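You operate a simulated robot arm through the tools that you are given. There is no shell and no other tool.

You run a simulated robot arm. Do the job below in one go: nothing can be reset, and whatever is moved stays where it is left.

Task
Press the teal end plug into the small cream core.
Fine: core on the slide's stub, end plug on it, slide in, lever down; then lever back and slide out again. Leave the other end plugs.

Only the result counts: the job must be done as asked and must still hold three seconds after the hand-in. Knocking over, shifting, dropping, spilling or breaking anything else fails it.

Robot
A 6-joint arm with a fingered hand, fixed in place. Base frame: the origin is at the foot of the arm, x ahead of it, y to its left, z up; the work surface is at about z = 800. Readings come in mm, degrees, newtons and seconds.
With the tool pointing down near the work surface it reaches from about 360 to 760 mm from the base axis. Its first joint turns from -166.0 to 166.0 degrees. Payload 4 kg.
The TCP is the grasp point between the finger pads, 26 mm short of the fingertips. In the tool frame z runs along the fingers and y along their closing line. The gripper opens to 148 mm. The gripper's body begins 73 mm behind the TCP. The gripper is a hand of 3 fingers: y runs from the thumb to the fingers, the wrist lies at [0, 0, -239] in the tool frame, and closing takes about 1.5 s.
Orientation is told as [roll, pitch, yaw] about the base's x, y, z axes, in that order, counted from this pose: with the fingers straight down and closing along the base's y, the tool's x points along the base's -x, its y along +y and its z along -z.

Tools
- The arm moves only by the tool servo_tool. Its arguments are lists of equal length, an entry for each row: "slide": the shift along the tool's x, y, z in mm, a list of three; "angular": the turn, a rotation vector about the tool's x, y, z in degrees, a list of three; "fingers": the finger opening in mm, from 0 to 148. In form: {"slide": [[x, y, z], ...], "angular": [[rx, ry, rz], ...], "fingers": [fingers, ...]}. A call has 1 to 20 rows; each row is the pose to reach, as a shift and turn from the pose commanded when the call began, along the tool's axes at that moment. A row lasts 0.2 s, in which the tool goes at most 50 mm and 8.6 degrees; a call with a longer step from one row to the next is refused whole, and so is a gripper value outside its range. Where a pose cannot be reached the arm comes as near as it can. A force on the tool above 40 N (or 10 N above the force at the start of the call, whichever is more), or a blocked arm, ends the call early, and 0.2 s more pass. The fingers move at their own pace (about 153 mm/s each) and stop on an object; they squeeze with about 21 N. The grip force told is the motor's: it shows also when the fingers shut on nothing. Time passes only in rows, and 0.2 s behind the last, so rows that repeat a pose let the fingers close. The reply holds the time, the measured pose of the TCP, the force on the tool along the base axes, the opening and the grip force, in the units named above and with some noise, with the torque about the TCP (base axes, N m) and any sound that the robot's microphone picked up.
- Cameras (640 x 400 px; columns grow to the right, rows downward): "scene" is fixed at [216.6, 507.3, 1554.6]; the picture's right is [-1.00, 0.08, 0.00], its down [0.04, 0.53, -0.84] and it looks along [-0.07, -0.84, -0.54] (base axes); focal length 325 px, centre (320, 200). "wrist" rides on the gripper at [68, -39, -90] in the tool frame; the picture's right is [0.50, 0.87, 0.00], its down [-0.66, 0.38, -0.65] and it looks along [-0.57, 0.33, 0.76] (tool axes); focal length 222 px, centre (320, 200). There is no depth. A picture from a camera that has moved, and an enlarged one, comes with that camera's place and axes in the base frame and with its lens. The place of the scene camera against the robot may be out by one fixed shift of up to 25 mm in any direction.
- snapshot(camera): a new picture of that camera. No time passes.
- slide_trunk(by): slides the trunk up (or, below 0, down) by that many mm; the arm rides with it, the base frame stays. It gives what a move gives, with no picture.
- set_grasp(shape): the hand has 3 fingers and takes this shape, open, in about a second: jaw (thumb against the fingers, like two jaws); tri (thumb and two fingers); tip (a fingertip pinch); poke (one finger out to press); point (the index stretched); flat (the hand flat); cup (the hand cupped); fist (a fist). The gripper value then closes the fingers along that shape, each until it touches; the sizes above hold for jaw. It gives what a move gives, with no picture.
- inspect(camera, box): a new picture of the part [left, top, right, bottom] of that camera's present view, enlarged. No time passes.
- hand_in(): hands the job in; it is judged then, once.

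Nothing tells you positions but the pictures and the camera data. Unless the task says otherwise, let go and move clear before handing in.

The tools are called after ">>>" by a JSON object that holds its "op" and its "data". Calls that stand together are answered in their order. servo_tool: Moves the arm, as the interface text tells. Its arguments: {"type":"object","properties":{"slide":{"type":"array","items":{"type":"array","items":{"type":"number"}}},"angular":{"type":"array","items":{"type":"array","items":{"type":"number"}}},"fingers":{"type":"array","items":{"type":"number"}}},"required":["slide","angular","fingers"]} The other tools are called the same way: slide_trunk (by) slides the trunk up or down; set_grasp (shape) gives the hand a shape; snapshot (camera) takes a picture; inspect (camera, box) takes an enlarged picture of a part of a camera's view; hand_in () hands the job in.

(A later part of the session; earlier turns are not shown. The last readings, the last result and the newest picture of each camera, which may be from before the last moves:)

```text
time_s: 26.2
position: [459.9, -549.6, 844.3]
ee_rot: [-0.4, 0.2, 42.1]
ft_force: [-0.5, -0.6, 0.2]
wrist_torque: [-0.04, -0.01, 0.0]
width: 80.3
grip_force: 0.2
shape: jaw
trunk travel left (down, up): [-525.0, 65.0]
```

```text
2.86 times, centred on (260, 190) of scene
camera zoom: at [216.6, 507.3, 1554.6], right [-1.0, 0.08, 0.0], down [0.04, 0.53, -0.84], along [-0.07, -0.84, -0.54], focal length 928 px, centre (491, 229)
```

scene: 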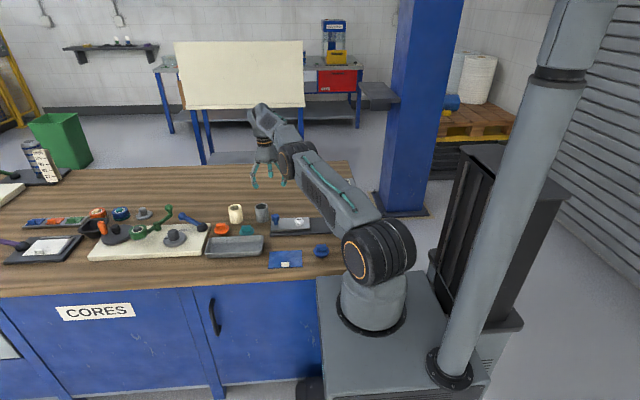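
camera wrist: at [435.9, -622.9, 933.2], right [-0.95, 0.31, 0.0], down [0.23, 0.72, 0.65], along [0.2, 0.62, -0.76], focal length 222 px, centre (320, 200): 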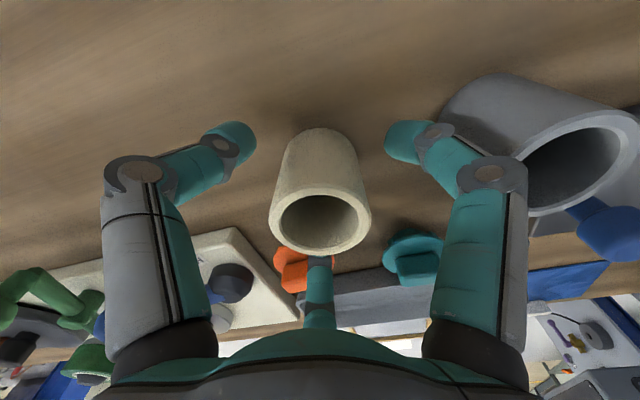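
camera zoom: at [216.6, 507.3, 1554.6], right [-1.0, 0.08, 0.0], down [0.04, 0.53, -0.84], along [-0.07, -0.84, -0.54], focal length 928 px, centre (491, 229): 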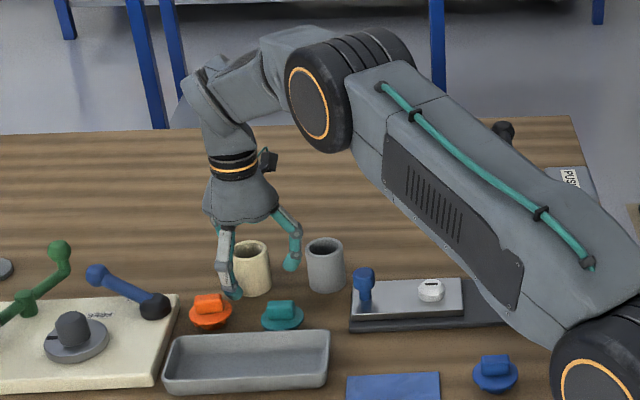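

The hand is around the core and centred. I'm closing the fingers now.

>>> {"op": "servo_tool", "data": {"slide": [[0, 0, 0], [0, 0, 0], [0, 0, 0], [0, 0, 0], [0, 0, 0], [0, 0, 0], [0, 0, 0]], "angular": [[0, 0, 0], [0, 0, 0], [0, 0, 0], [0, 0, 0], [0, 0, 0], [0, 0, 0], [0, 0, 0]], "fingers": [60, 45, 30, 30, 30, 30, 30]}}

>>> {"op": "snapshot", "data": {"camera": "wrist"}}

```text
time_s: 27.8
position: [459.2, -548.8, 843.6]
ee_rot: [-0.4, 0.2, 42.0]
ft_force: [0.0, -0.1, -0.3]
wrist_torque: [-0.03, 0.02, -0.03]
width: 42.0
grip_force: 20.7
shape: jaw
trunk travel left (down, up): [-525.0, 65.0]
```

```text
taken
camera wrist: at [435.8, -622.8, 933.4], right [-0.95, 0.31, 0.0], down [0.23, 0.72, 0.65], along [0.2, 0.62, -0.76], focal length 222 px, centre (320, 200)
```

wrist: 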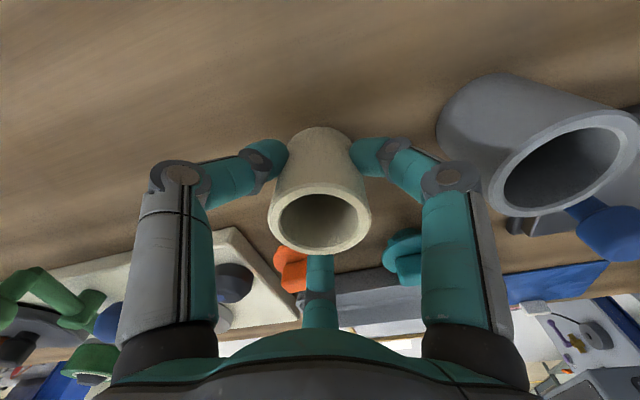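

The core is gripped. I'll lift straight up, carry it inward and higher (clear of the grey core) toward the slide, and turn the yaw to about 57° so no finger points at the press ram.

>>> {"op": "servo_tool", "data": {"slide": [[0, 0, -25], [0, 0, -61], [-1.0, 22.0, -96], [32.8, 45.8, -120], [63.8, 71.1, -140], [92.1, 99.4, -155], [112.7, 128.8, -180], [128.3, 156.4, -205], [137.9, 178.5, -230], [137.9, 178.5, -230]], "angular": [[0, 0, 0], [0, 0, 0], [0, 0, 0], [0, 0, -2.5], [0, 0, -5], [0, 0, -7.5], [0, 0, -10], [0, 0, -12.5], [0, 0, -15], [0, 0, -15]], "fingers": [30, 30, 30, 30, 30, 30, 30, 30, 30, 30]}}

>>> {"op": "snapshot", "data": {"camera": "wrist"}}

>>> {"op": "snapshot", "data": {"camera": "scene"}}

```text
time_s: 30.0
position: [236.4, -506.7, 1072.3]
ee_rot: [-0.3, 0.3, 57.0]
ft_force: [0.1, -0.2, -0.2]
wrist_torque: [0.01, 0.01, 0.0]
width: 41.4
grip_force: 21.2
shape: jaw
trunk travel left (down, up): [-525.0, 65.0]
```

```text
taken
camera wrist: at [232.0, -584.7, 1162.7], right [-1.0, 0.05, 0.0], down [0.04, 0.76, 0.65], along [0.03, 0.65, -0.76], focal length 222 px, centre (320, 200)
```

wrist: 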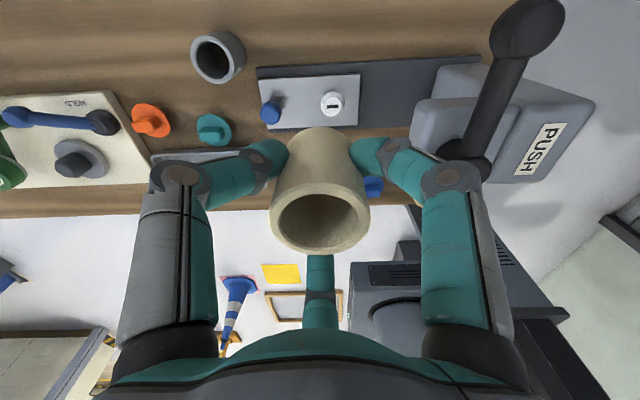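

```text
taken
```

scene: 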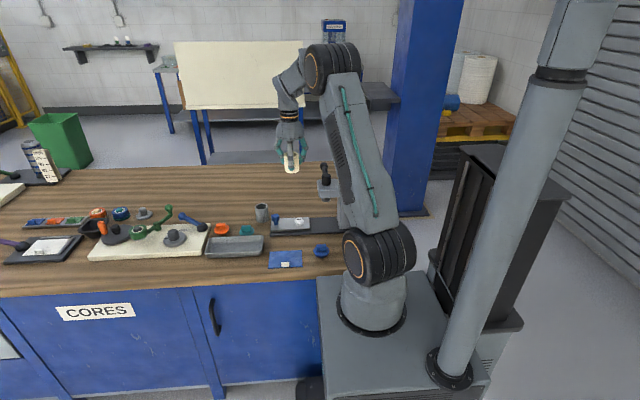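

Core held, and the arm tracks well. From here the camera looks straight down the slide, so I'll zoom in to measure the stub, the knob, the press and the plugs.

>>> {"op": "inspect", "data": {"camera": "wrist", "box": [245, 50, 405, 150]}}

>>> {"op": "inspect", "data": {"camera": "wrist", "box": [400, 0, 600, 200]}}

>>> {"op": "inspect", "data": {"camera": "wrist", "box": [120, 60, 280, 160]}}

```text
4.00 times, centred on (325, 100) of wrist
camera zoom: at [232.0, -584.7, 1162.7], right [-1.0, 0.05, 0.0], down [0.04, 0.76, 0.65], along [0.03, 0.65, -0.76], focal length 888 px, centre (300, 600)
```

zoom: 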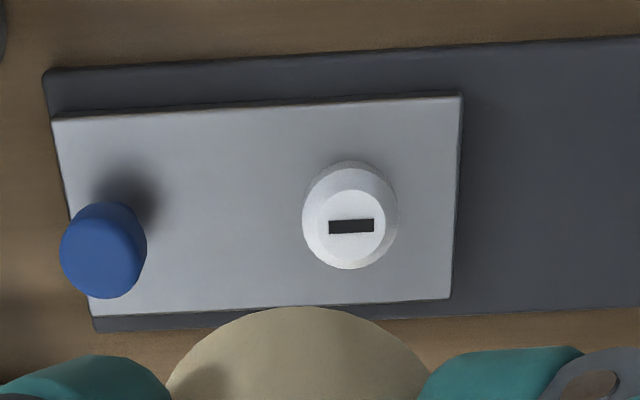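

```text
2.00 times, centred on (500, 100) of wrist
camera zoom: at [232.0, -584.7, 1162.7], right [-1.0, 0.05, 0.0], down [0.04, 0.76, 0.65], along [0.03, 0.65, -0.76], focal length 444 px, centre (-40, 400)
```

zoom: 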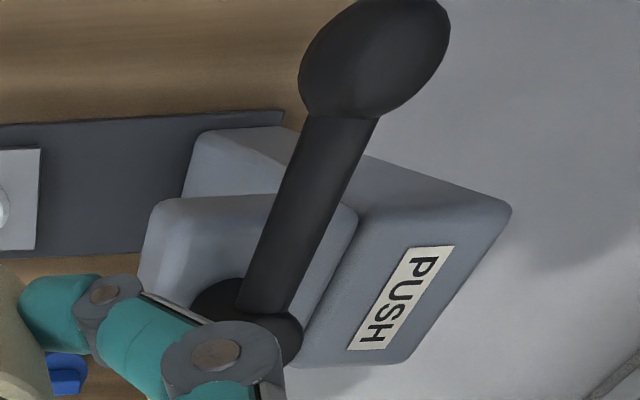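

```text
4.00 times, centred on (200, 110) of wrist
camera zoom: at [232.0, -584.7, 1162.7], right [-1.0, 0.05, 0.0], down [0.04, 0.76, 0.65], along [0.03, 0.65, -0.76], focal length 888 px, centre (800, 560)
```

zoom: 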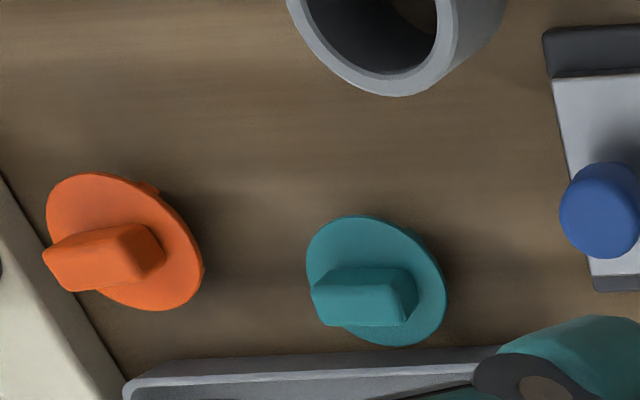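

The stub is a tapered white cylinder about 34 mm across at the base, at roughly (218, -480), and the core's bore is about 37 mm. I'll lower the trunk 150 mm so the arm works comfortably at the slide.

>>> {"op": "slide_trunk", "data": {"by": -150}}

>>> {"op": "snapshot", "data": {"camera": "wrist"}}

>>> {"op": "snapshot", "data": {"camera": "scene"}}

```text
time_s: 31.8
position: [236.8, -507.1, 922.3]
ee_rot: [-0.3, 0.3, 57.1]
ft_force: [-0.7, 0.9, -0.7]
wrist_torque: [-0.02, 0.0, -0.01]
width: 41.7
grip_force: 20.9
shape: jaw
trunk travel left (down, up): [-375.0, 215.0]
```

```text
taken
camera wrist: at [232.4, -585.0, 1012.5], right [-1.0, 0.05, 0.0], down [0.04, 0.76, 0.65], along [0.03, 0.65, -0.76], focal length 222 px, centre (320, 200)
```

wrist: 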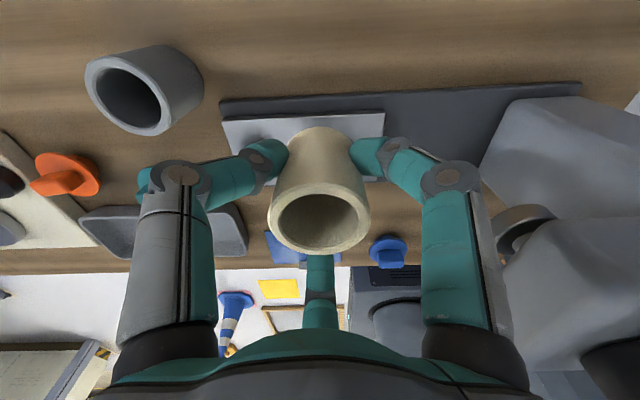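

```text
taken
```

scene: 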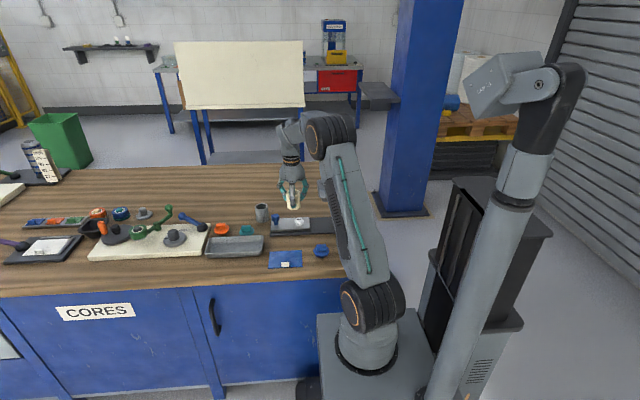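

>>> {"op": "inspect", "data": {"camera": "wrist", "box": [380, 60, 640, 400]}}

>>> {"op": "inspect", "data": {"camera": "scene", "box": [255, 140, 355, 250]}}

```text
1.18 times, centred on (510, 230) of wrist
camera zoom: at [232.4, -585.0, 1012.5], right [-1.0, 0.05, 0.0], down [0.04, 0.76, 0.65], along [0.03, 0.65, -0.76], focal length 261 px, centre (96, 165)
```

zoom: 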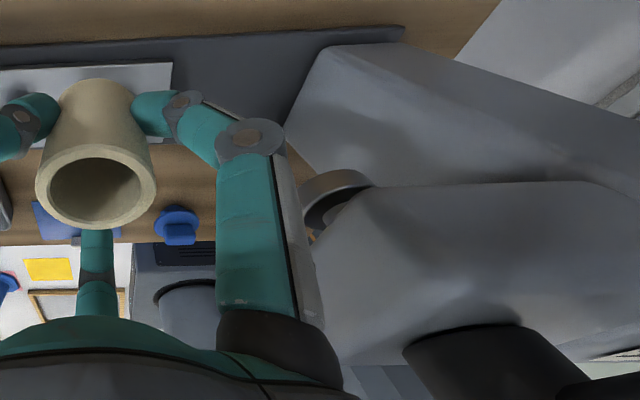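

```text
3.64 times, centred on (305, 195) of scene
camera zoom: at [216.6, 507.3, 1554.6], right [-1.0, 0.08, 0.0], down [0.04, 0.53, -0.84], along [-0.07, -0.84, -0.54], focal length 1181 px, centre (374, 218)
```

zoom: 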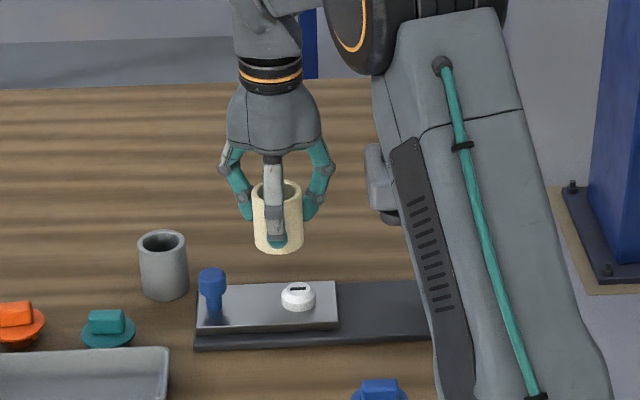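

The hand's outer reach toward the press is about 60 mm, which just clears the press head (front at x ≈ 149). I'll rotate to yaw ≈ 72° for more clearance and shift +y so the stub becomes visible past the core.

>>> {"op": "servo_tool", "data": {"slide": [[-8.4, 11, -6], [-16.8, 22, -12.7], [-25, 33, -12.7], [-33.5, 44.1, -12.7], [-33.5, 44.1, -12.7]], "angular": [[0, -0.1, -4], [0, -0.2, -8], [0, -0.3, -12], [0, -0.4, -15], [0, -0.4, -15]], "fingers": [30, 30, 30, 30, 30]}}

>>> {"op": "snapshot", "data": {"camera": "wrist"}}

>>> {"op": "inspect", "data": {"camera": "wrist", "box": [240, 30, 400, 150]}}

>>> {"op": "inspect", "data": {"camera": "scene", "box": [255, 140, 355, 250]}}

```text
time_s: 33.0
position: [217.5, -454.8, 934.5]
ee_rot: [-0.2, -0.1, 72.1]
ft_force: [0.4, 0.4, -0.7]
wrist_torque: [0.03, 0.0, 0.04]
width: 41.6
grip_force: 20.5
shape: jaw
trunk travel left (down, up): [-375.0, 215.0]
```

```text
taken
camera wrist: at [233.0, -532.2, 1023.6], right [-0.98, -0.21, 0.0], down [-0.16, 0.74, 0.65], along [-0.13, 0.64, -0.76], focal length 222 px, centre (320, 200)
```

wrist: 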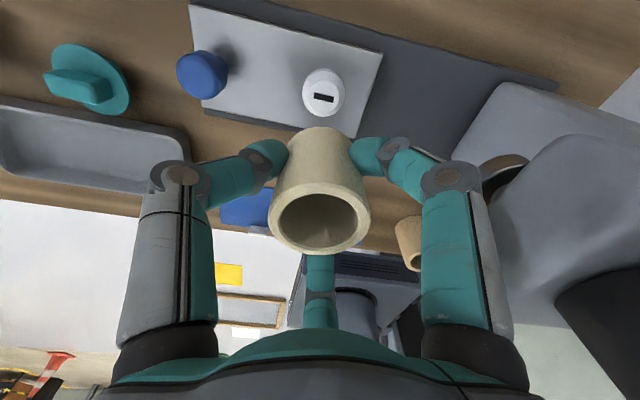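

```text
3.33 times, centred on (320, 90) of wrist
camera zoom: at [233.0, -532.2, 1023.6], right [-0.98, -0.21, 0.0], down [-0.16, 0.74, 0.65], along [-0.13, 0.64, -0.76], focal length 740 px, centre (320, 567)
```

zoom: 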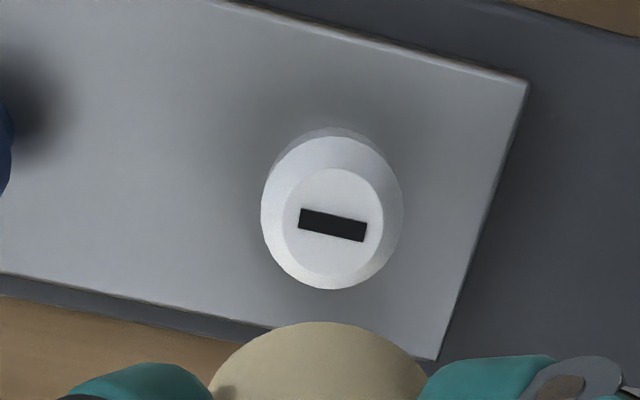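

```text
3.64 times, centred on (305, 195) of scene
camera zoom: at [216.6, 507.3, 1554.6], right [-1.0, 0.08, 0.0], down [0.04, 0.53, -0.84], along [-0.07, -0.84, -0.54], focal length 1181 px, centre (374, 218)
```

zoom: 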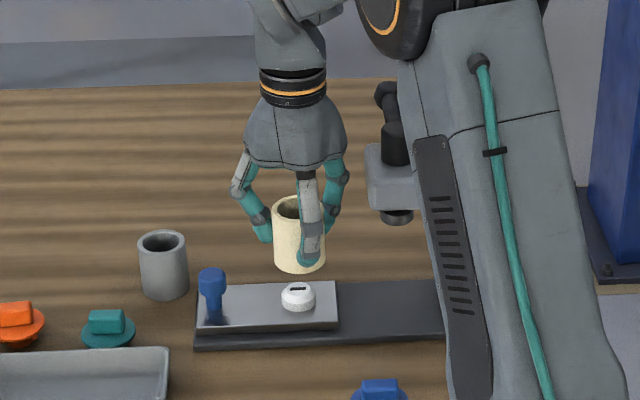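

The stub measures about 25 mm back along tool x and -10 mm in tool y from the TCP, at base (219.6, -481.7). I'll centre over it with the core's bottom just above the stub top, then check alignment.

>>> {"op": "servo_tool", "data": {"slide": [[12.4, -5.1, 0], [24.8, -10.3, 0], [24.8, -10.3, 16], [24.8, -10.3, 32], [24.8, -10.3, 32]], "angular": [[0, 0, 0], [0, 0, 0], [0, 0, 0], [0, 0, 0], [0, 0, 0]], "fingers": [30, 30, 30, 30, 30]}}

>>> {"op": "snapshot", "data": {"camera": "wrist"}}

>>> {"op": "inspect", "data": {"camera": "scene", "box": [255, 160, 335, 250]}}

>>> {"op": "inspect", "data": {"camera": "wrist", "box": [240, 80, 400, 200]}}

```text
time_s: 34.1
position: [221.1, -483.7, 901.8]
ee_rot: [-0.2, -0.1, 72.1]
ft_force: [0.4, 0.2, -0.9]
wrist_torque: [0.0, 0.02, -0.02]
width: 41.5
grip_force: 21.4
shape: jaw
trunk travel left (down, up): [-375.0, 215.0]
```

```text
taken
camera wrist: at [235.8, -560.3, 991.2], right [-0.98, -0.21, 0.0], down [-0.16, 0.74, 0.65], along [-0.13, 0.64, -0.76], focal length 222 px, centre (320, 200)
```

wrist: 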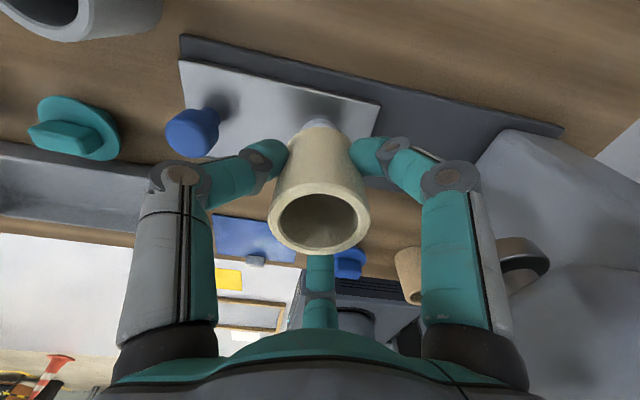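

```text
4.44 times, centred on (295, 205) of scene
camera zoom: at [216.6, 507.3, 1554.6], right [-1.0, 0.08, 0.0], down [0.04, 0.53, -0.84], along [-0.07, -0.84, -0.54], focal length 1443 px, centre (431, 178)
```

zoom: 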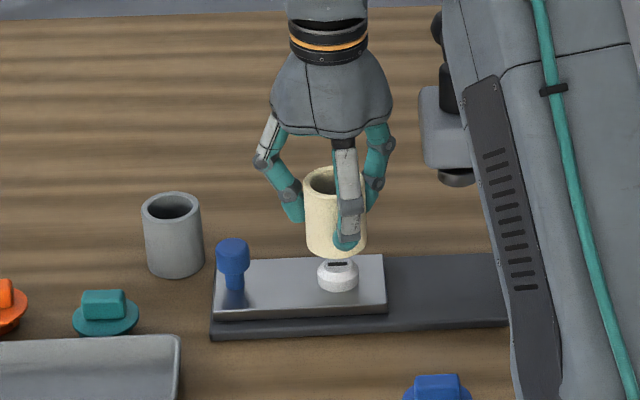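

```text
3.33 times, centred on (320, 140) of wrist
camera zoom: at [235.8, -560.3, 991.2], right [-0.98, -0.21, 0.0], down [-0.16, 0.74, 0.65], along [-0.13, 0.64, -0.76], focal length 740 px, centre (320, 400)
```

zoom: 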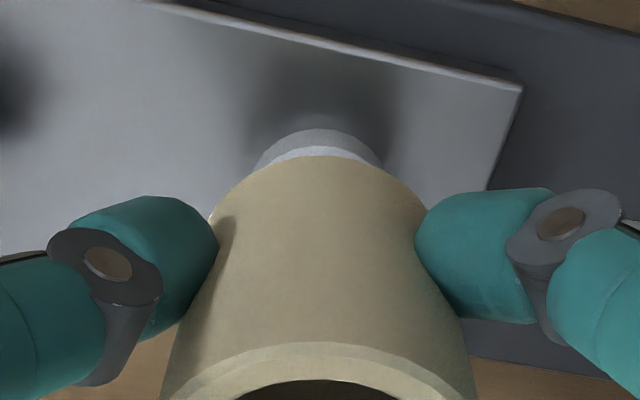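

Lateral alignment is right on, and I measure the slide top at z ≈ 827 and the stub top at ≈ 838. I'll nudge 1 mm away from the camera and lower the core gently over the stub.

>>> {"op": "servo_tool", "data": {"slide": [[-0.9, 0.5, 6], [-0.9, 0.5, 12], [-0.9, 0.5, 17], [-0.9, 0.5, 21], [-0.9, 0.5, 25], [-0.9, 0.5, 28], [-0.9, 0.5, 30], [-0.9, 0.5, 30]], "angular": [[0, 0, 0], [0, 0, 0], [0, 0, 0], [0, 0, 0], [0, 0, 0], [0, 0, 0], [0, 0, 0], [0, 0, 0]], "fingers": [30, 30, 30, 30, 30, 30, 30, 30]}}

>>> {"op": "snapshot", "data": {"camera": "wrist"}}

>>> {"op": "inspect", "data": {"camera": "scene", "box": [255, 160, 335, 250]}}

```text
time_s: 36.0
position: [220.0, -480.7, 872.6]
ee_rot: [-0.3, -0.1, 72.1]
ft_force: [-0.7, -0.2, -0.3]
wrist_torque: [0.0, -0.02, -0.02]
width: 41.6
grip_force: 21.2
shape: jaw
trunk travel left (down, up): [-375.0, 215.0]
```

```text
taken
camera wrist: at [235.9, -557.5, 962.4], right [-0.98, -0.21, 0.0], down [-0.16, 0.74, 0.65], along [-0.13, 0.64, -0.76], focal length 222 px, centre (320, 200)
```

wrist: 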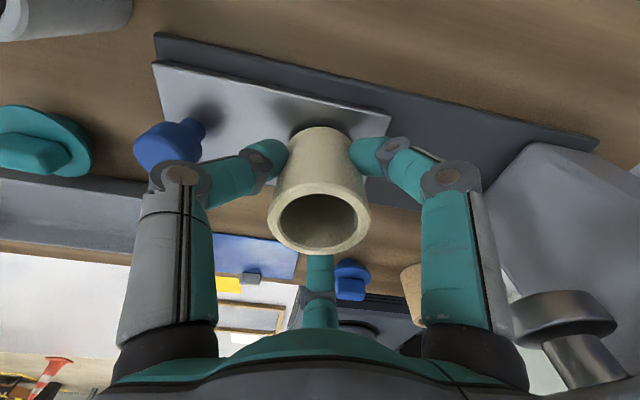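

```text
4.44 times, centred on (295, 205) of scene
camera zoom: at [216.6, 507.3, 1554.6], right [-1.0, 0.08, 0.0], down [0.04, 0.53, -0.84], along [-0.07, -0.84, -0.54], focal length 1443 px, centre (431, 178)
```

zoom: 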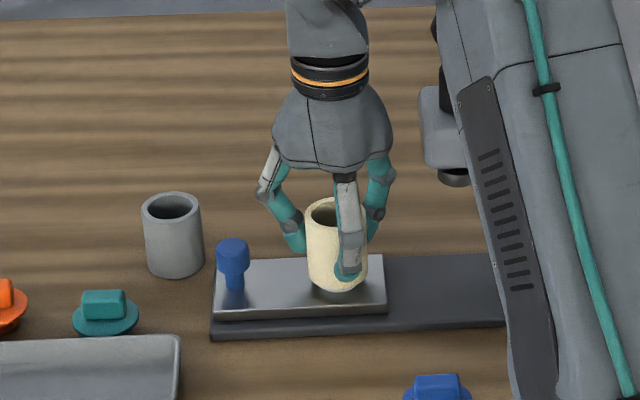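

The core is over the stub with no contact force yet. I'll lower the last couple of millimetres until it touches.

>>> {"op": "servo_tool", "data": {"slide": [[0, 0, 1], [0, 0, 2], [0, 0, 2.5], [0, 0, 2.5]], "angular": [[0, 0, 0], [0, 0, 0], [0, 0, 0], [0, 0, 0]], "fingers": [30, 30, 30, 30]}}

>>> {"op": "inspect", "data": {"camera": "wrist", "box": [240, 80, 400, 200]}}

```text
time_s: 37.0
position: [220.4, -480.7, 870.5]
ee_rot: [-0.2, -0.2, 72.1]
ft_force: [-0.4, 0.2, -1.6]
wrist_torque: [0.02, -0.01, -0.03]
width: 41.8
grip_force: 21.3
shape: jaw
trunk travel left (down, up): [-375.0, 215.0]
```

```text
3.33 times, centred on (320, 140) of wrist
camera zoom: at [236.0, -557.4, 960.4], right [-0.98, -0.21, 0.0], down [-0.16, 0.74, 0.65], along [-0.13, 0.64, -0.76], focal length 740 px, centre (320, 400)
```

zoom: 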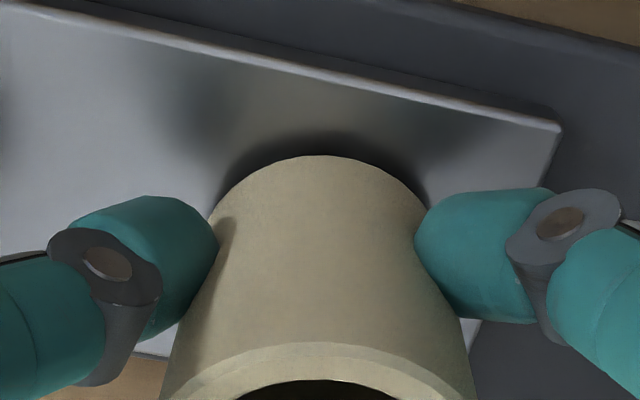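

>>> {"op": "servo_tool", "data": {"slide": [[0, 0, 0.7], [0, 0, 1.4], [0, 0, 2], [0, 0, 2]], "angular": [[0, 0, 0], [0, 0, 0], [0, 0, 0], [0, 0, 0]], "fingers": [30, 30, 30, 30]}}

```text
time_s: 38.0
position: [220.0, -480.6, 868.4]
ee_rot: [-0.3, -0.1, 72.1]
ft_force: [-1.3, -0.2, -1.1]
wrist_torque: [0.02, 0.01, 0.05]
width: 41.4
grip_force: 20.4
shape: jaw
trunk travel left (down, up): [-375.0, 215.0]
```

>>> {"op": "servo_tool", "data": {"slide": [[0, 0, 0.7], [0, 0, 1.4], [0, 0, 2], [0, 0, 2]], "angular": [[0, 0, 0], [0, 0, 0], [0, 0, 0], [0, 0, 0]], "fingers": [30, 30, 30, 30]}}

>>> {"op": "inspect", "data": {"camera": "wrist", "box": [240, 80, 400, 200]}}

>>> {"op": "inspect", "data": {"camera": "scene", "box": [270, 185, 330, 245]}}

```text
time_s: 39.0
position: [219.8, -481.3, 866.9]
ee_rot: [-0.3, -0.1, 72.1]
ft_force: [0.8, -0.6, -0.6]
wrist_torque: [-0.02, -0.01, -0.02]
width: 41.8
grip_force: 21.0
shape: jaw
trunk travel left (down, up): [-375.0, 215.0]
```

```text
3.33 times, centred on (320, 140) of wrist
camera zoom: at [235.8, -557.3, 955.9], right [-0.98, -0.21, 0.0], down [-0.16, 0.74, 0.65], along [-0.13, 0.64, -0.76], focal length 740 px, centre (320, 400)
```

zoom: 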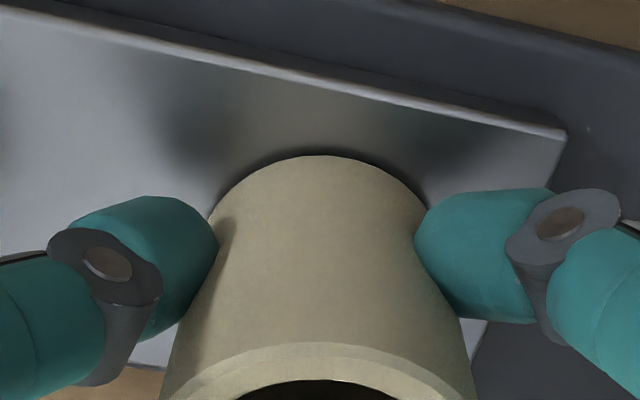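

```text
6.67 times, centred on (300, 215) of scene
camera zoom: at [216.6, 507.3, 1554.6], right [-1.0, 0.08, 0.0], down [0.04, 0.53, -0.84], along [-0.07, -0.84, -0.54], focal length 2165 px, centre (453, 100)
```

zoom: 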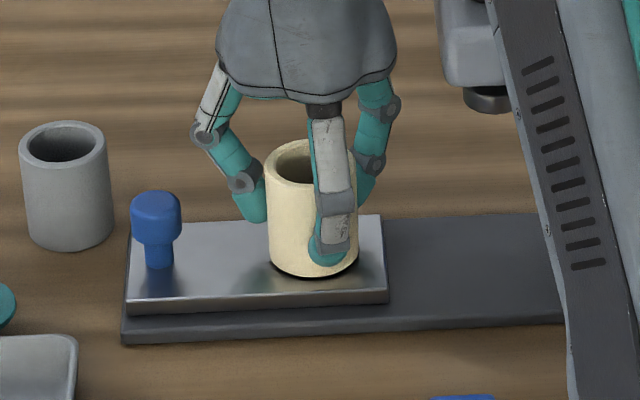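

A thin gap still shows under the core. I'll keep lowering carefully until contact registers.

>>> {"op": "servo_tool", "data": {"slide": [[0, 0, 0.8], [0, 0, 1.6], [0, 0, 2.4], [0, 0, 3.2], [0, 0, 3.2]], "angular": [[0, 0, 0], [0, 0, 0], [0, 0, 0], [0, 0, 0], [0, 0, 0]], "fingers": [30, 30, 30, 30, 30]}}

>>> {"op": "inspect", "data": {"camera": "scene", "box": [270, 185, 330, 245]}}

```text
time_s: 40.1
position: [219.9, -480.6, 863.4]
ee_rot: [-0.3, 0.1, 72.1]
ft_force: [-0.2, -0.5, 14.9]
wrist_torque: [0.05, -0.05, -0.03]
width: 42.0
grip_force: 20.6
shape: jaw
trunk travel left (down, up): [-375.0, 215.0]
```

```text
6.67 times, centred on (300, 215) of scene
camera zoom: at [216.6, 507.3, 1554.6], right [-1.0, 0.08, 0.0], down [0.04, 0.53, -0.84], along [-0.07, -0.84, -0.54], focal length 2165 px, centre (453, 100)
```

zoom: 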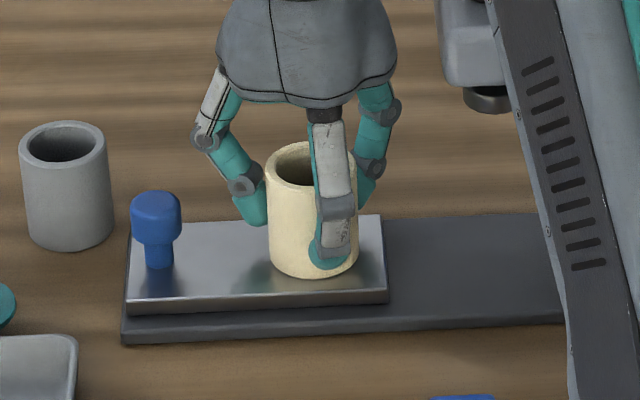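

Contact at 15 N with the core's bottom on the slide (z ≈ 820), so it's seated over the stub. I'll release and rise straight up.

>>> {"op": "servo_tool", "data": {"slide": [[0, 0, -0.5], [0, 0, -0.5], [0, 0, -0.5], [0, 0, -0.5], [0, 0, -8], [0, 0, -25], [0, 0, -45], [0, 0, -65], [0, 0, -65]], "angular": [[0, 0, 0], [0, 0, 0], [0, 0, 0], [0, 0, 0], [0, 0, 0], [0, 0, 0], [0, 0, 0], [0, 0, 0], [0, 0, 0]], "fingers": [50, 60, 76, 76, 76, 76, 76, 76, 76]}}

>>> {"op": "snapshot", "data": {"camera": "wrist"}}

>>> {"op": "inspect", "data": {"camera": "scene", "box": [255, 160, 335, 250]}}

>>> {"op": "inspect", "data": {"camera": "wrist", "box": [240, 60, 400, 180]}}

```text
time_s: 42.1
position: [219.9, -480.5, 929.5]
ee_rot: [-0.3, 0.0, 72.1]
ft_force: [0.0, -0.1, -0.4]
wrist_torque: [-0.01, 0.0, 0.01]
width: 75.6
grip_force: 0.1
shape: jaw
trunk travel left (down, up): [-375.0, 215.0]
```

```text
taken
camera wrist: at [235.8, -557.4, 1018.7], right [-0.98, -0.21, 0.0], down [-0.16, 0.74, 0.65], along [-0.13, 0.64, -0.76], focal length 222 px, centre (320, 200)
```

wrist: 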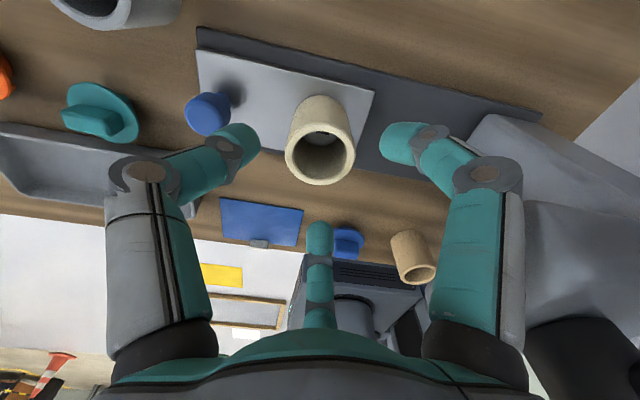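

```text
4.44 times, centred on (295, 205) of scene
camera zoom: at [216.6, 507.3, 1554.6], right [-1.0, 0.08, 0.0], down [0.04, 0.53, -0.84], along [-0.07, -0.84, -0.54], focal length 1443 px, centre (431, 178)
```

zoom: 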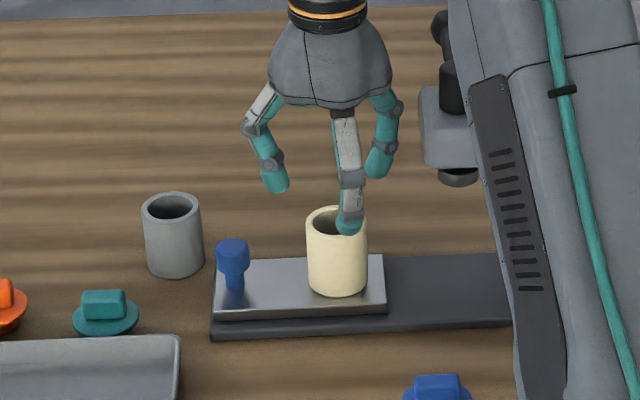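

```text
3.33 times, centred on (320, 120) of wrist
camera zoom: at [235.8, -557.4, 1018.7], right [-0.98, -0.21, 0.0], down [-0.16, 0.74, 0.65], along [-0.13, 0.64, -0.76], focal length 740 px, centre (320, 467)
```

zoom: 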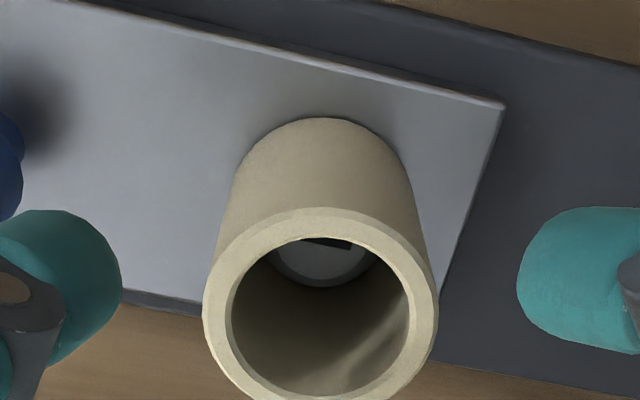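

The core stands on the slide with the stub visible inside it. Now I'll move over to the teal plug with yaw ≈ 90°, so the thumb faces the tab's end and the two fingers its broad sides.

>>> {"op": "servo_tool", "data": {"slide": [[0, 0, -10], [-18.5, -34.2, -12], [-37, -68.4, -12], [-55.5, -102.5, -12], [-74, -136.7, -12], [-92.5, -170.9, -12], [-92.5, -170.9, -12]], "angular": [[0, 0, 0], [0, 0, -3.6], [0, -0.1, -7.2], [0, -0.1, -10.8], [0, -0.2, -14.4], [-0.08, -0.24, -18], [-0.08, -0.24, -18]], "fingers": [76, 76, 76, 76, 76, 76, 76]}}

>>> {"op": "snapshot", "data": {"camera": "wrist"}}

>>> {"op": "inspect", "data": {"camera": "wrist", "box": [240, 60, 400, 180]}}

>>> {"op": "inspect", "data": {"camera": "scene", "box": [200, 150, 320, 260]}}

```text
time_s: 43.8
position: [410.8, -447.2, 940.0]
ee_rot: [-0.2, -0.1, 90.1]
ft_force: [-0.4, -0.1, -0.1]
wrist_torque: [-0.01, 0.0, 0.0]
width: 75.7
grip_force: 0.0
shape: jaw
trunk travel left (down, up): [-375.0, 215.0]
```

```text
taken
camera wrist: at [449.5, -514.9, 1030.5], right [-0.87, -0.5, -0.01], down [-0.38, 0.65, 0.66], along [-0.33, 0.57, -0.76], focal length 222 px, centre (320, 200)
```

wrist: 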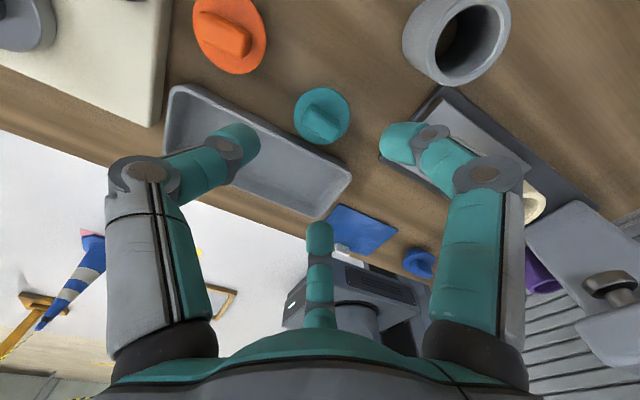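

```text
3.33 times, centred on (320, 120) of wrist
camera zoom: at [449.5, -514.9, 1030.5], right [-0.87, -0.5, -0.01], down [-0.38, 0.65, 0.66], along [-0.33, 0.57, -0.76], focal length 740 px, centre (320, 467)
```

zoom: 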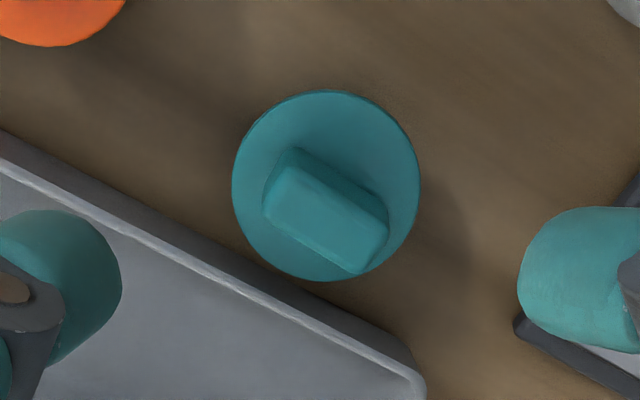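

```text
3.64 times, centred on (260, 205) of scene
camera zoom: at [216.6, 507.3, 1554.6], right [-1.0, 0.08, 0.0], down [0.04, 0.53, -0.84], along [-0.07, -0.84, -0.54], focal length 1181 px, centre (538, 182)
```

zoom: 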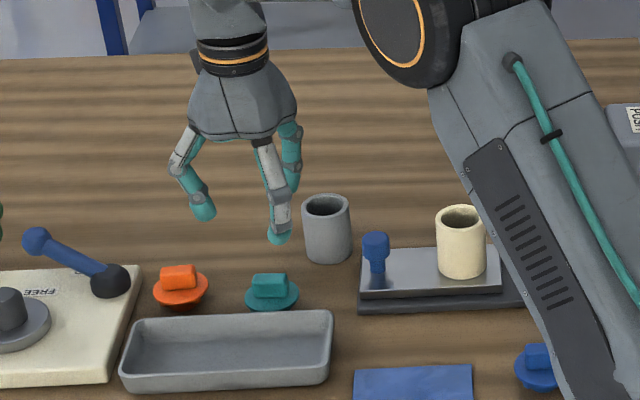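

The plug's tab lies along x, its centre is near (408.5, -447), and the tab top is at z ≈ 838. The tray rim is close on the +y side, so I'll check whether the "tip" pinch shape gives a narrower grip.

>>> {"op": "set_grasp", "data": {"shape": "tip"}}

>>> {"op": "snapshot", "data": {"camera": "wrist"}}

>>> {"op": "inspect", "data": {"camera": "scene", "box": [200, 150, 320, 260]}}

```text
time_s: 44.6
position: [410.1, -448.3, 940.5]
ee_rot: [-0.2, -0.2, 90.0]
ft_force: [-0.4, 0.8, 0.6]
wrist_torque: [-0.01, -0.02, -0.02]
width: 148.1
grip_force: 0.1
shape: tip
trunk travel left (down, up): [-375.0, 215.0]
```

```text
taken
camera wrist: at [448.8, -515.1, 1030.6], right [-0.87, -0.5, -0.01], down [-0.38, 0.65, 0.66], along [-0.32, 0.57, -0.76], focal length 222 px, centre (320, 200)
```

wrist: 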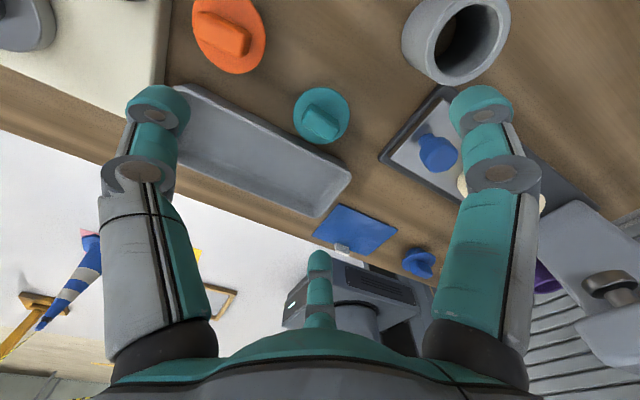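

```text
3.64 times, centred on (260, 205) of scene
camera zoom: at [216.6, 507.3, 1554.6], right [-1.0, 0.08, 0.0], down [0.04, 0.53, -0.84], along [-0.07, -0.84, -0.54], focal length 1181 px, centre (538, 182)
```

zoom: 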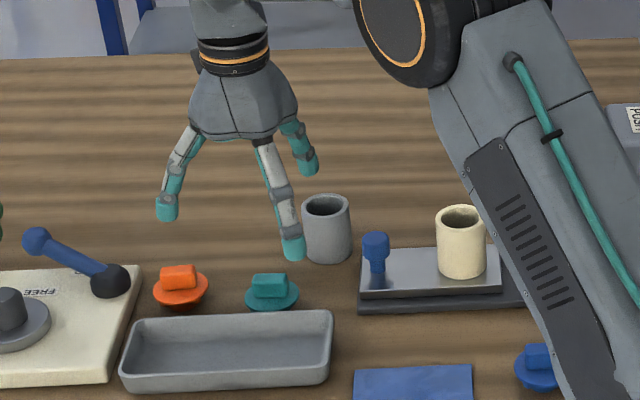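

>>> {"op": "servo_tool", "data": {"slide": [[0, 0, 0], [0, 0, 0], [0, 0, 0], [0, 0, 0], [0, 0, 0]], "angular": [[0, 0, 0], [0, 0, 0], [0, 0, 0], [0, 0, 0], [0, 0, 0]], "fingers": [44, 44, 44, 44, 44]}}

>>> {"op": "snapshot", "data": {"camera": "wrist"}}

>>> {"op": "inspect", "data": {"camera": "scene", "box": [200, 150, 320, 260]}}

```text
time_s: 45.9
position: [410.4, -447.2, 941.4]
ee_rot: [-0.2, -0.2, 90.1]
ft_force: [0.4, 0.0, 0.2]
wrist_torque: [-0.01, 0.0, 0.01]
width: 44.7
grip_force: 0.1
shape: tip
trunk travel left (down, up): [-375.0, 215.0]
```

```text
taken
camera wrist: at [448.8, -515.1, 1030.6], right [-0.87, -0.5, -0.01], down [-0.38, 0.65, 0.66], along [-0.32, 0.57, -0.76], focal length 222 px, centre (320, 200)
```

wrist: 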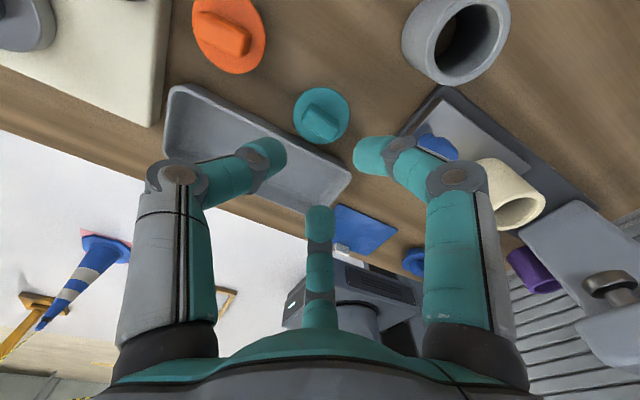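

```text
3.64 times, centred on (260, 205) of scene
camera zoom: at [216.6, 507.3, 1554.6], right [-1.0, 0.08, 0.0], down [0.04, 0.53, -0.84], along [-0.07, -0.84, -0.54], focal length 1181 px, centre (538, 182)
```

zoom: 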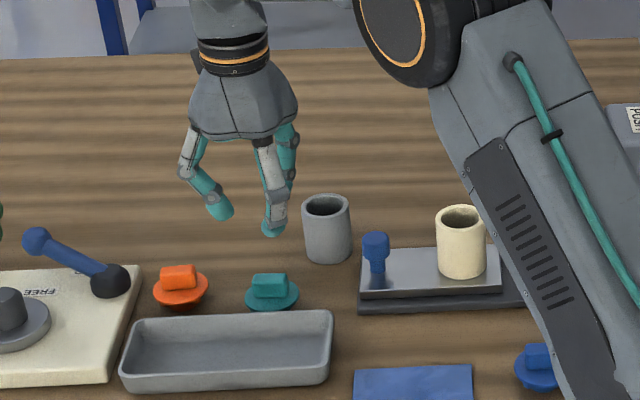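

The "tip" shape closes the same way, so I'll go back to jaw. I'll turn to yaw ≈ 120°, which puts one finger on the tab's -y face and the other two on its +y corners, away from the tray. Then I'll come lower to measure.

>>> {"op": "set_grasp", "data": {"shape": "jaw"}}

>>> {"op": "servo_tool", "data": {"slide": [[0, 0, 0], [0, 1, 0], [0, 2, 0], [0, 2, 15], [0, 2, 30], [0, 2, 40], [0, 2, 40]], "angular": [[0, 0, -7.5], [0, 0, -15], [0, 0, -22.5], [0, 0, -30], [0, 0, -30], [0, 0, -30], [0, 0, -30]], "fingers": [80, 60, 60, 60, 60, 60, 60]}}

>>> {"op": "snapshot", "data": {"camera": "wrist"}}

>>> {"op": "inspect", "data": {"camera": "wrist", "box": [240, 70, 400, 190]}}

```text
time_s: 46.8
position: [411.5, -447.7, 940.9]
ee_rot: [-0.2, -0.3, 90.2]
ft_force: [0.4, -0.7, -0.2]
wrist_torque: [-0.01, 0.0, 0.04]
width: 147.9
grip_force: 0.0
shape: jaw
trunk travel left (down, up): [-375.0, 215.0]
```

```text
time_s: 48.4
position: [407.3, -446.1, 899.8]
ee_rot: [-0.4, -0.1, 120.0]
ft_force: [-0.4, -0.1, 0.0]
wrist_torque: [0.0, -0.02, 0.02]
width: 60.3
grip_force: 0.0
shape: jaw
trunk travel left (down, up): [-375.0, 215.0]
```

```text
taken
camera wrist: at [474.8, -485.3, 990.7], right [-0.5, -0.87, -0.01], down [-0.66, 0.38, 0.65], along [-0.56, 0.33, -0.76], focal length 222 px, centre (320, 200)
```

wrist: 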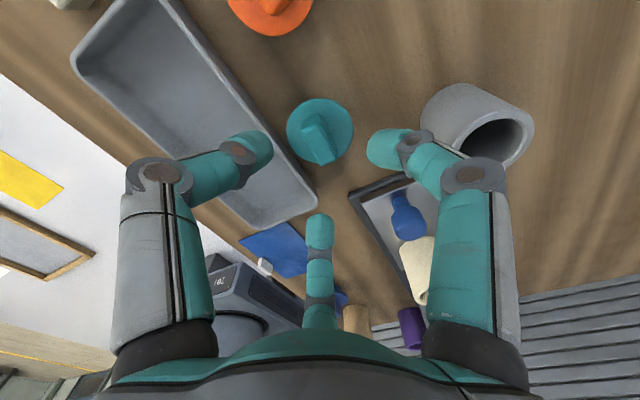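

```text
3.33 times, centred on (320, 130) of wrist
camera zoom: at [474.8, -485.3, 990.7], right [-0.5, -0.87, -0.01], down [-0.66, 0.38, 0.65], along [-0.56, 0.33, -0.76], focal length 740 px, centre (320, 433)
```

zoom: 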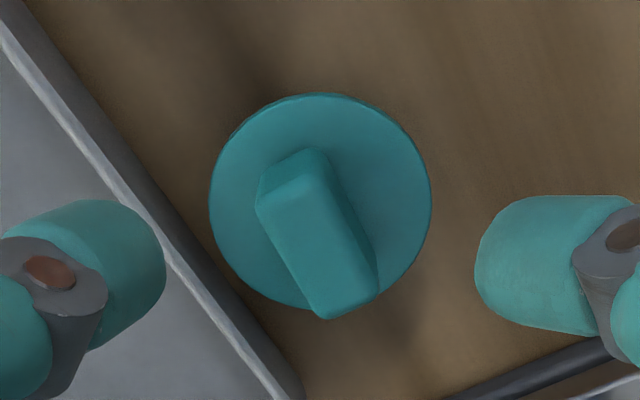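

The plug centre is about (408.9, -447.7). I'll close partly to 46 mm so the fingers stay clear of the tray, correct the centring, and come down around the tab.

>>> {"op": "servo_tool", "data": {"slide": [[1, -0.3, 0], [2.2, -0.6, 0], [2.2, -0.6, 0], [2.2, -0.6, 12], [2.2, -0.6, 25], [2.2, -0.6, 34], [2.2, -0.6, 40], [2.2, -0.6, 40]], "angular": [[0, 0, 0], [0, 0, 0], [0, 0, 0], [0, 0, 0], [0, 0, 0], [0, 0, 0], [0, 0, 0], [0, 0, 0]], "fingers": [46, 46, 46, 46, 46, 46, 46, 46]}}

>>> {"op": "snapshot", "data": {"camera": "wrist"}}

>>> {"op": "inspect", "data": {"camera": "wrist", "box": [240, 100, 400, 240]}}

>>> {"op": "inspect", "data": {"camera": "scene", "box": [215, 180, 285, 250]}}

```text
time_s: 50.1
position: [410.6, -446.9, 860.5]
ee_rot: [-0.2, -0.1, 120.1]
ft_force: [0.4, -0.5, 0.3]
wrist_torque: [0.0, 0.01, -0.01]
width: 46.2
grip_force: 0.0
shape: jaw
trunk travel left (down, up): [-375.0, 215.0]
```

```text
taken
camera wrist: at [477.9, -486.8, 950.4], right [-0.5, -0.87, -0.01], down [-0.66, 0.37, 0.65], along [-0.56, 0.33, -0.76], focal length 222 px, centre (320, 200)
```

wrist: 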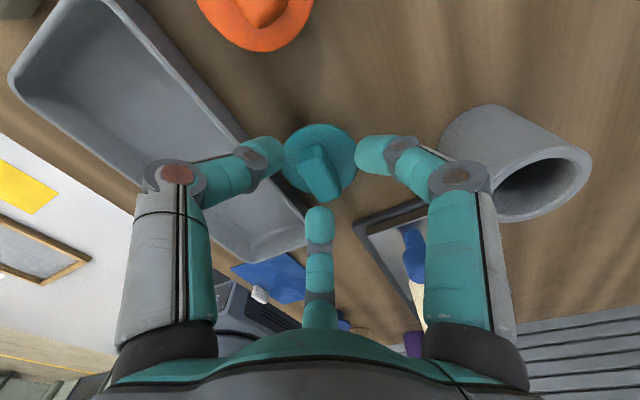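

```text
2.86 times, centred on (320, 170) of wrist
camera zoom: at [477.9, -486.8, 950.4], right [-0.5, -0.87, -0.01], down [-0.66, 0.37, 0.65], along [-0.56, 0.33, -0.76], focal length 635 px, centre (320, 286)
```

zoom: 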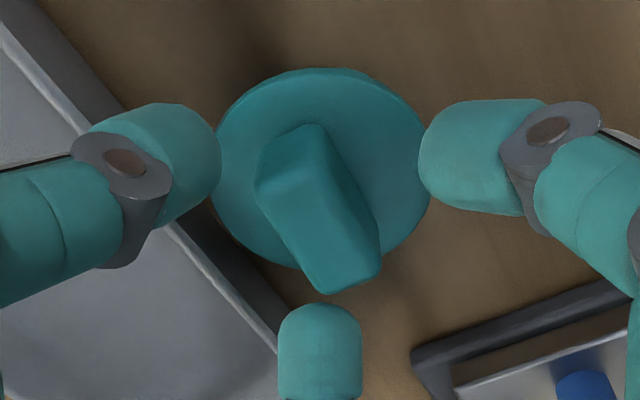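

```text
5.71 times, centred on (250, 215) of scene
camera zoom: at [216.6, 507.3, 1554.6], right [-1.0, 0.08, 0.0], down [0.04, 0.53, -0.84], along [-0.07, -0.84, -0.54], focal length 1856 px, centre (720, 114)
```

zoom: 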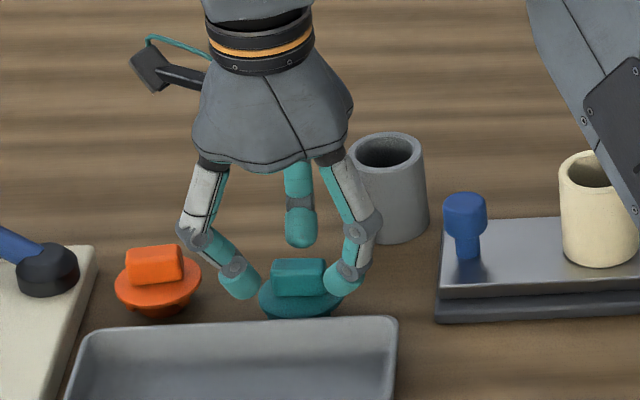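

The fingers frame the tab well: flange top at z ≈ 819, tab top at z ≈ 840. I'll descend to z ≈ 848 and close on the tab.

>>> {"op": "servo_tool", "data": {"slide": [[0, 0.2, 4], [0, 0.2, 8], [0, 0.2, 12], [0, 0.2, 12]], "angular": [[0, 0, 0], [0, 0, 0], [0, 0, 0], [0, 0, 0]], "fingers": [46, 46, 46, 46]}}

>>> {"op": "inspect", "data": {"camera": "wrist", "box": [240, 100, 400, 240]}}

>>> {"op": "inspect", "data": {"camera": "scene", "box": [215, 180, 285, 250]}}

```text
time_s: 51.1
position: [411.0, -447.4, 847.6]
ee_rot: [-0.3, -0.1, 120.1]
ft_force: [0.0, 0.1, 0.6]
wrist_torque: [0.0, -0.01, -0.01]
width: 46.4
grip_force: 0.1
shape: jaw
trunk travel left (down, up): [-375.0, 215.0]
```

```text
2.86 times, centred on (320, 170) of wrist
camera zoom: at [477.4, -487.0, 938.2], right [-0.5, -0.87, -0.01], down [-0.66, 0.38, 0.65], along [-0.56, 0.33, -0.76], focal length 635 px, centre (320, 286)
```

zoom: 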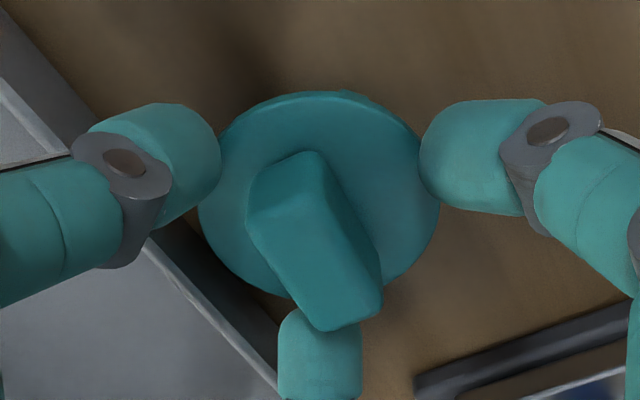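

```text
5.71 times, centred on (250, 215) of scene
camera zoom: at [216.6, 507.3, 1554.6], right [-1.0, 0.08, 0.0], down [0.04, 0.53, -0.84], along [-0.07, -0.84, -0.54], focal length 1856 px, centre (720, 114)
```

zoom: 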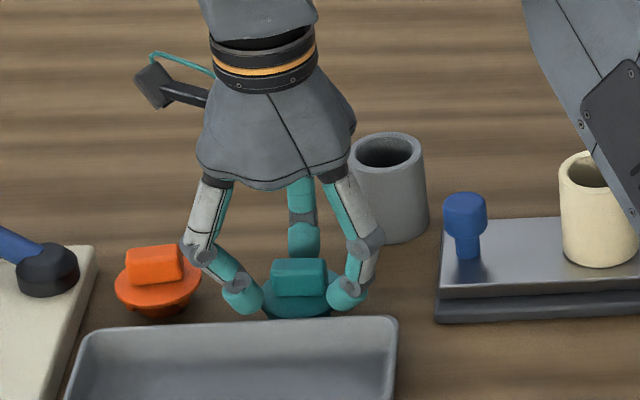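

>>> {"op": "servo_tool", "data": {"slide": [[0, 0, 0], [0, 0, 0], [0, 0, 0], [0, 0, 0], [0, 0, 0], [0, 0, 0], [0, 0, 0]], "angular": [[0, 0, 0], [0, 0, 0], [0, 0, 0], [0, 0, 0], [0, 0, 0], [0, 0, 0], [0, 0, 0]], "fingers": [38, 30, 20, 10, 5, 5, 5]}}

>>> {"op": "inspect", "data": {"camera": "wrist", "box": [240, 100, 400, 240]}}

>>> {"op": "inspect", "data": {"camera": "scene", "box": [215, 180, 285, 250]}}

```text
time_s: 52.8
position: [411.5, -447.6, 848.3]
ee_rot: [-0.3, 0.0, 120.1]
ft_force: [-0.1, -0.5, 2.5]
wrist_torque: [0.0, 0.02, -0.01]
width: 37.0
grip_force: 21.2
shape: jaw
trunk travel left (down, up): [-375.0, 215.0]
```

```text
2.86 times, centred on (320, 170) of wrist
camera zoom: at [477.3, -486.9, 938.4], right [-0.5, -0.87, -0.01], down [-0.66, 0.38, 0.65], along [-0.56, 0.33, -0.76], focal length 635 px, centre (320, 286)
```

zoom: 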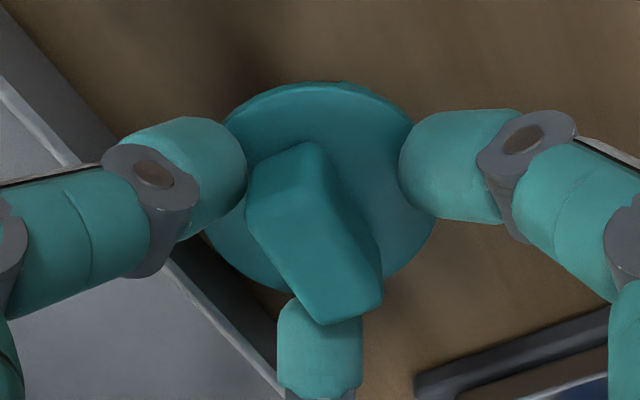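

```text
5.71 times, centred on (250, 215) of scene
camera zoom: at [216.6, 507.3, 1554.6], right [-1.0, 0.08, 0.0], down [0.04, 0.53, -0.84], along [-0.07, -0.84, -0.54], focal length 1856 px, centre (720, 114)
```

zoom: 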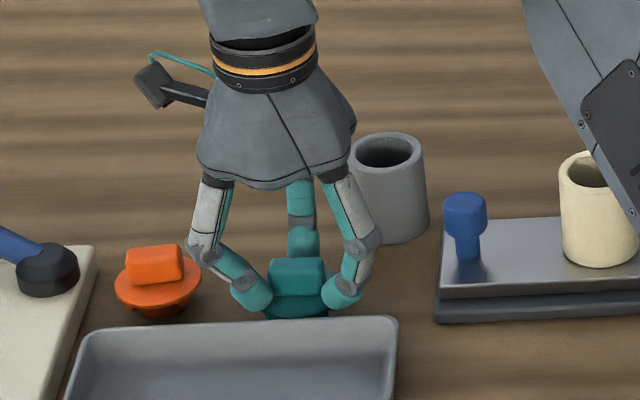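

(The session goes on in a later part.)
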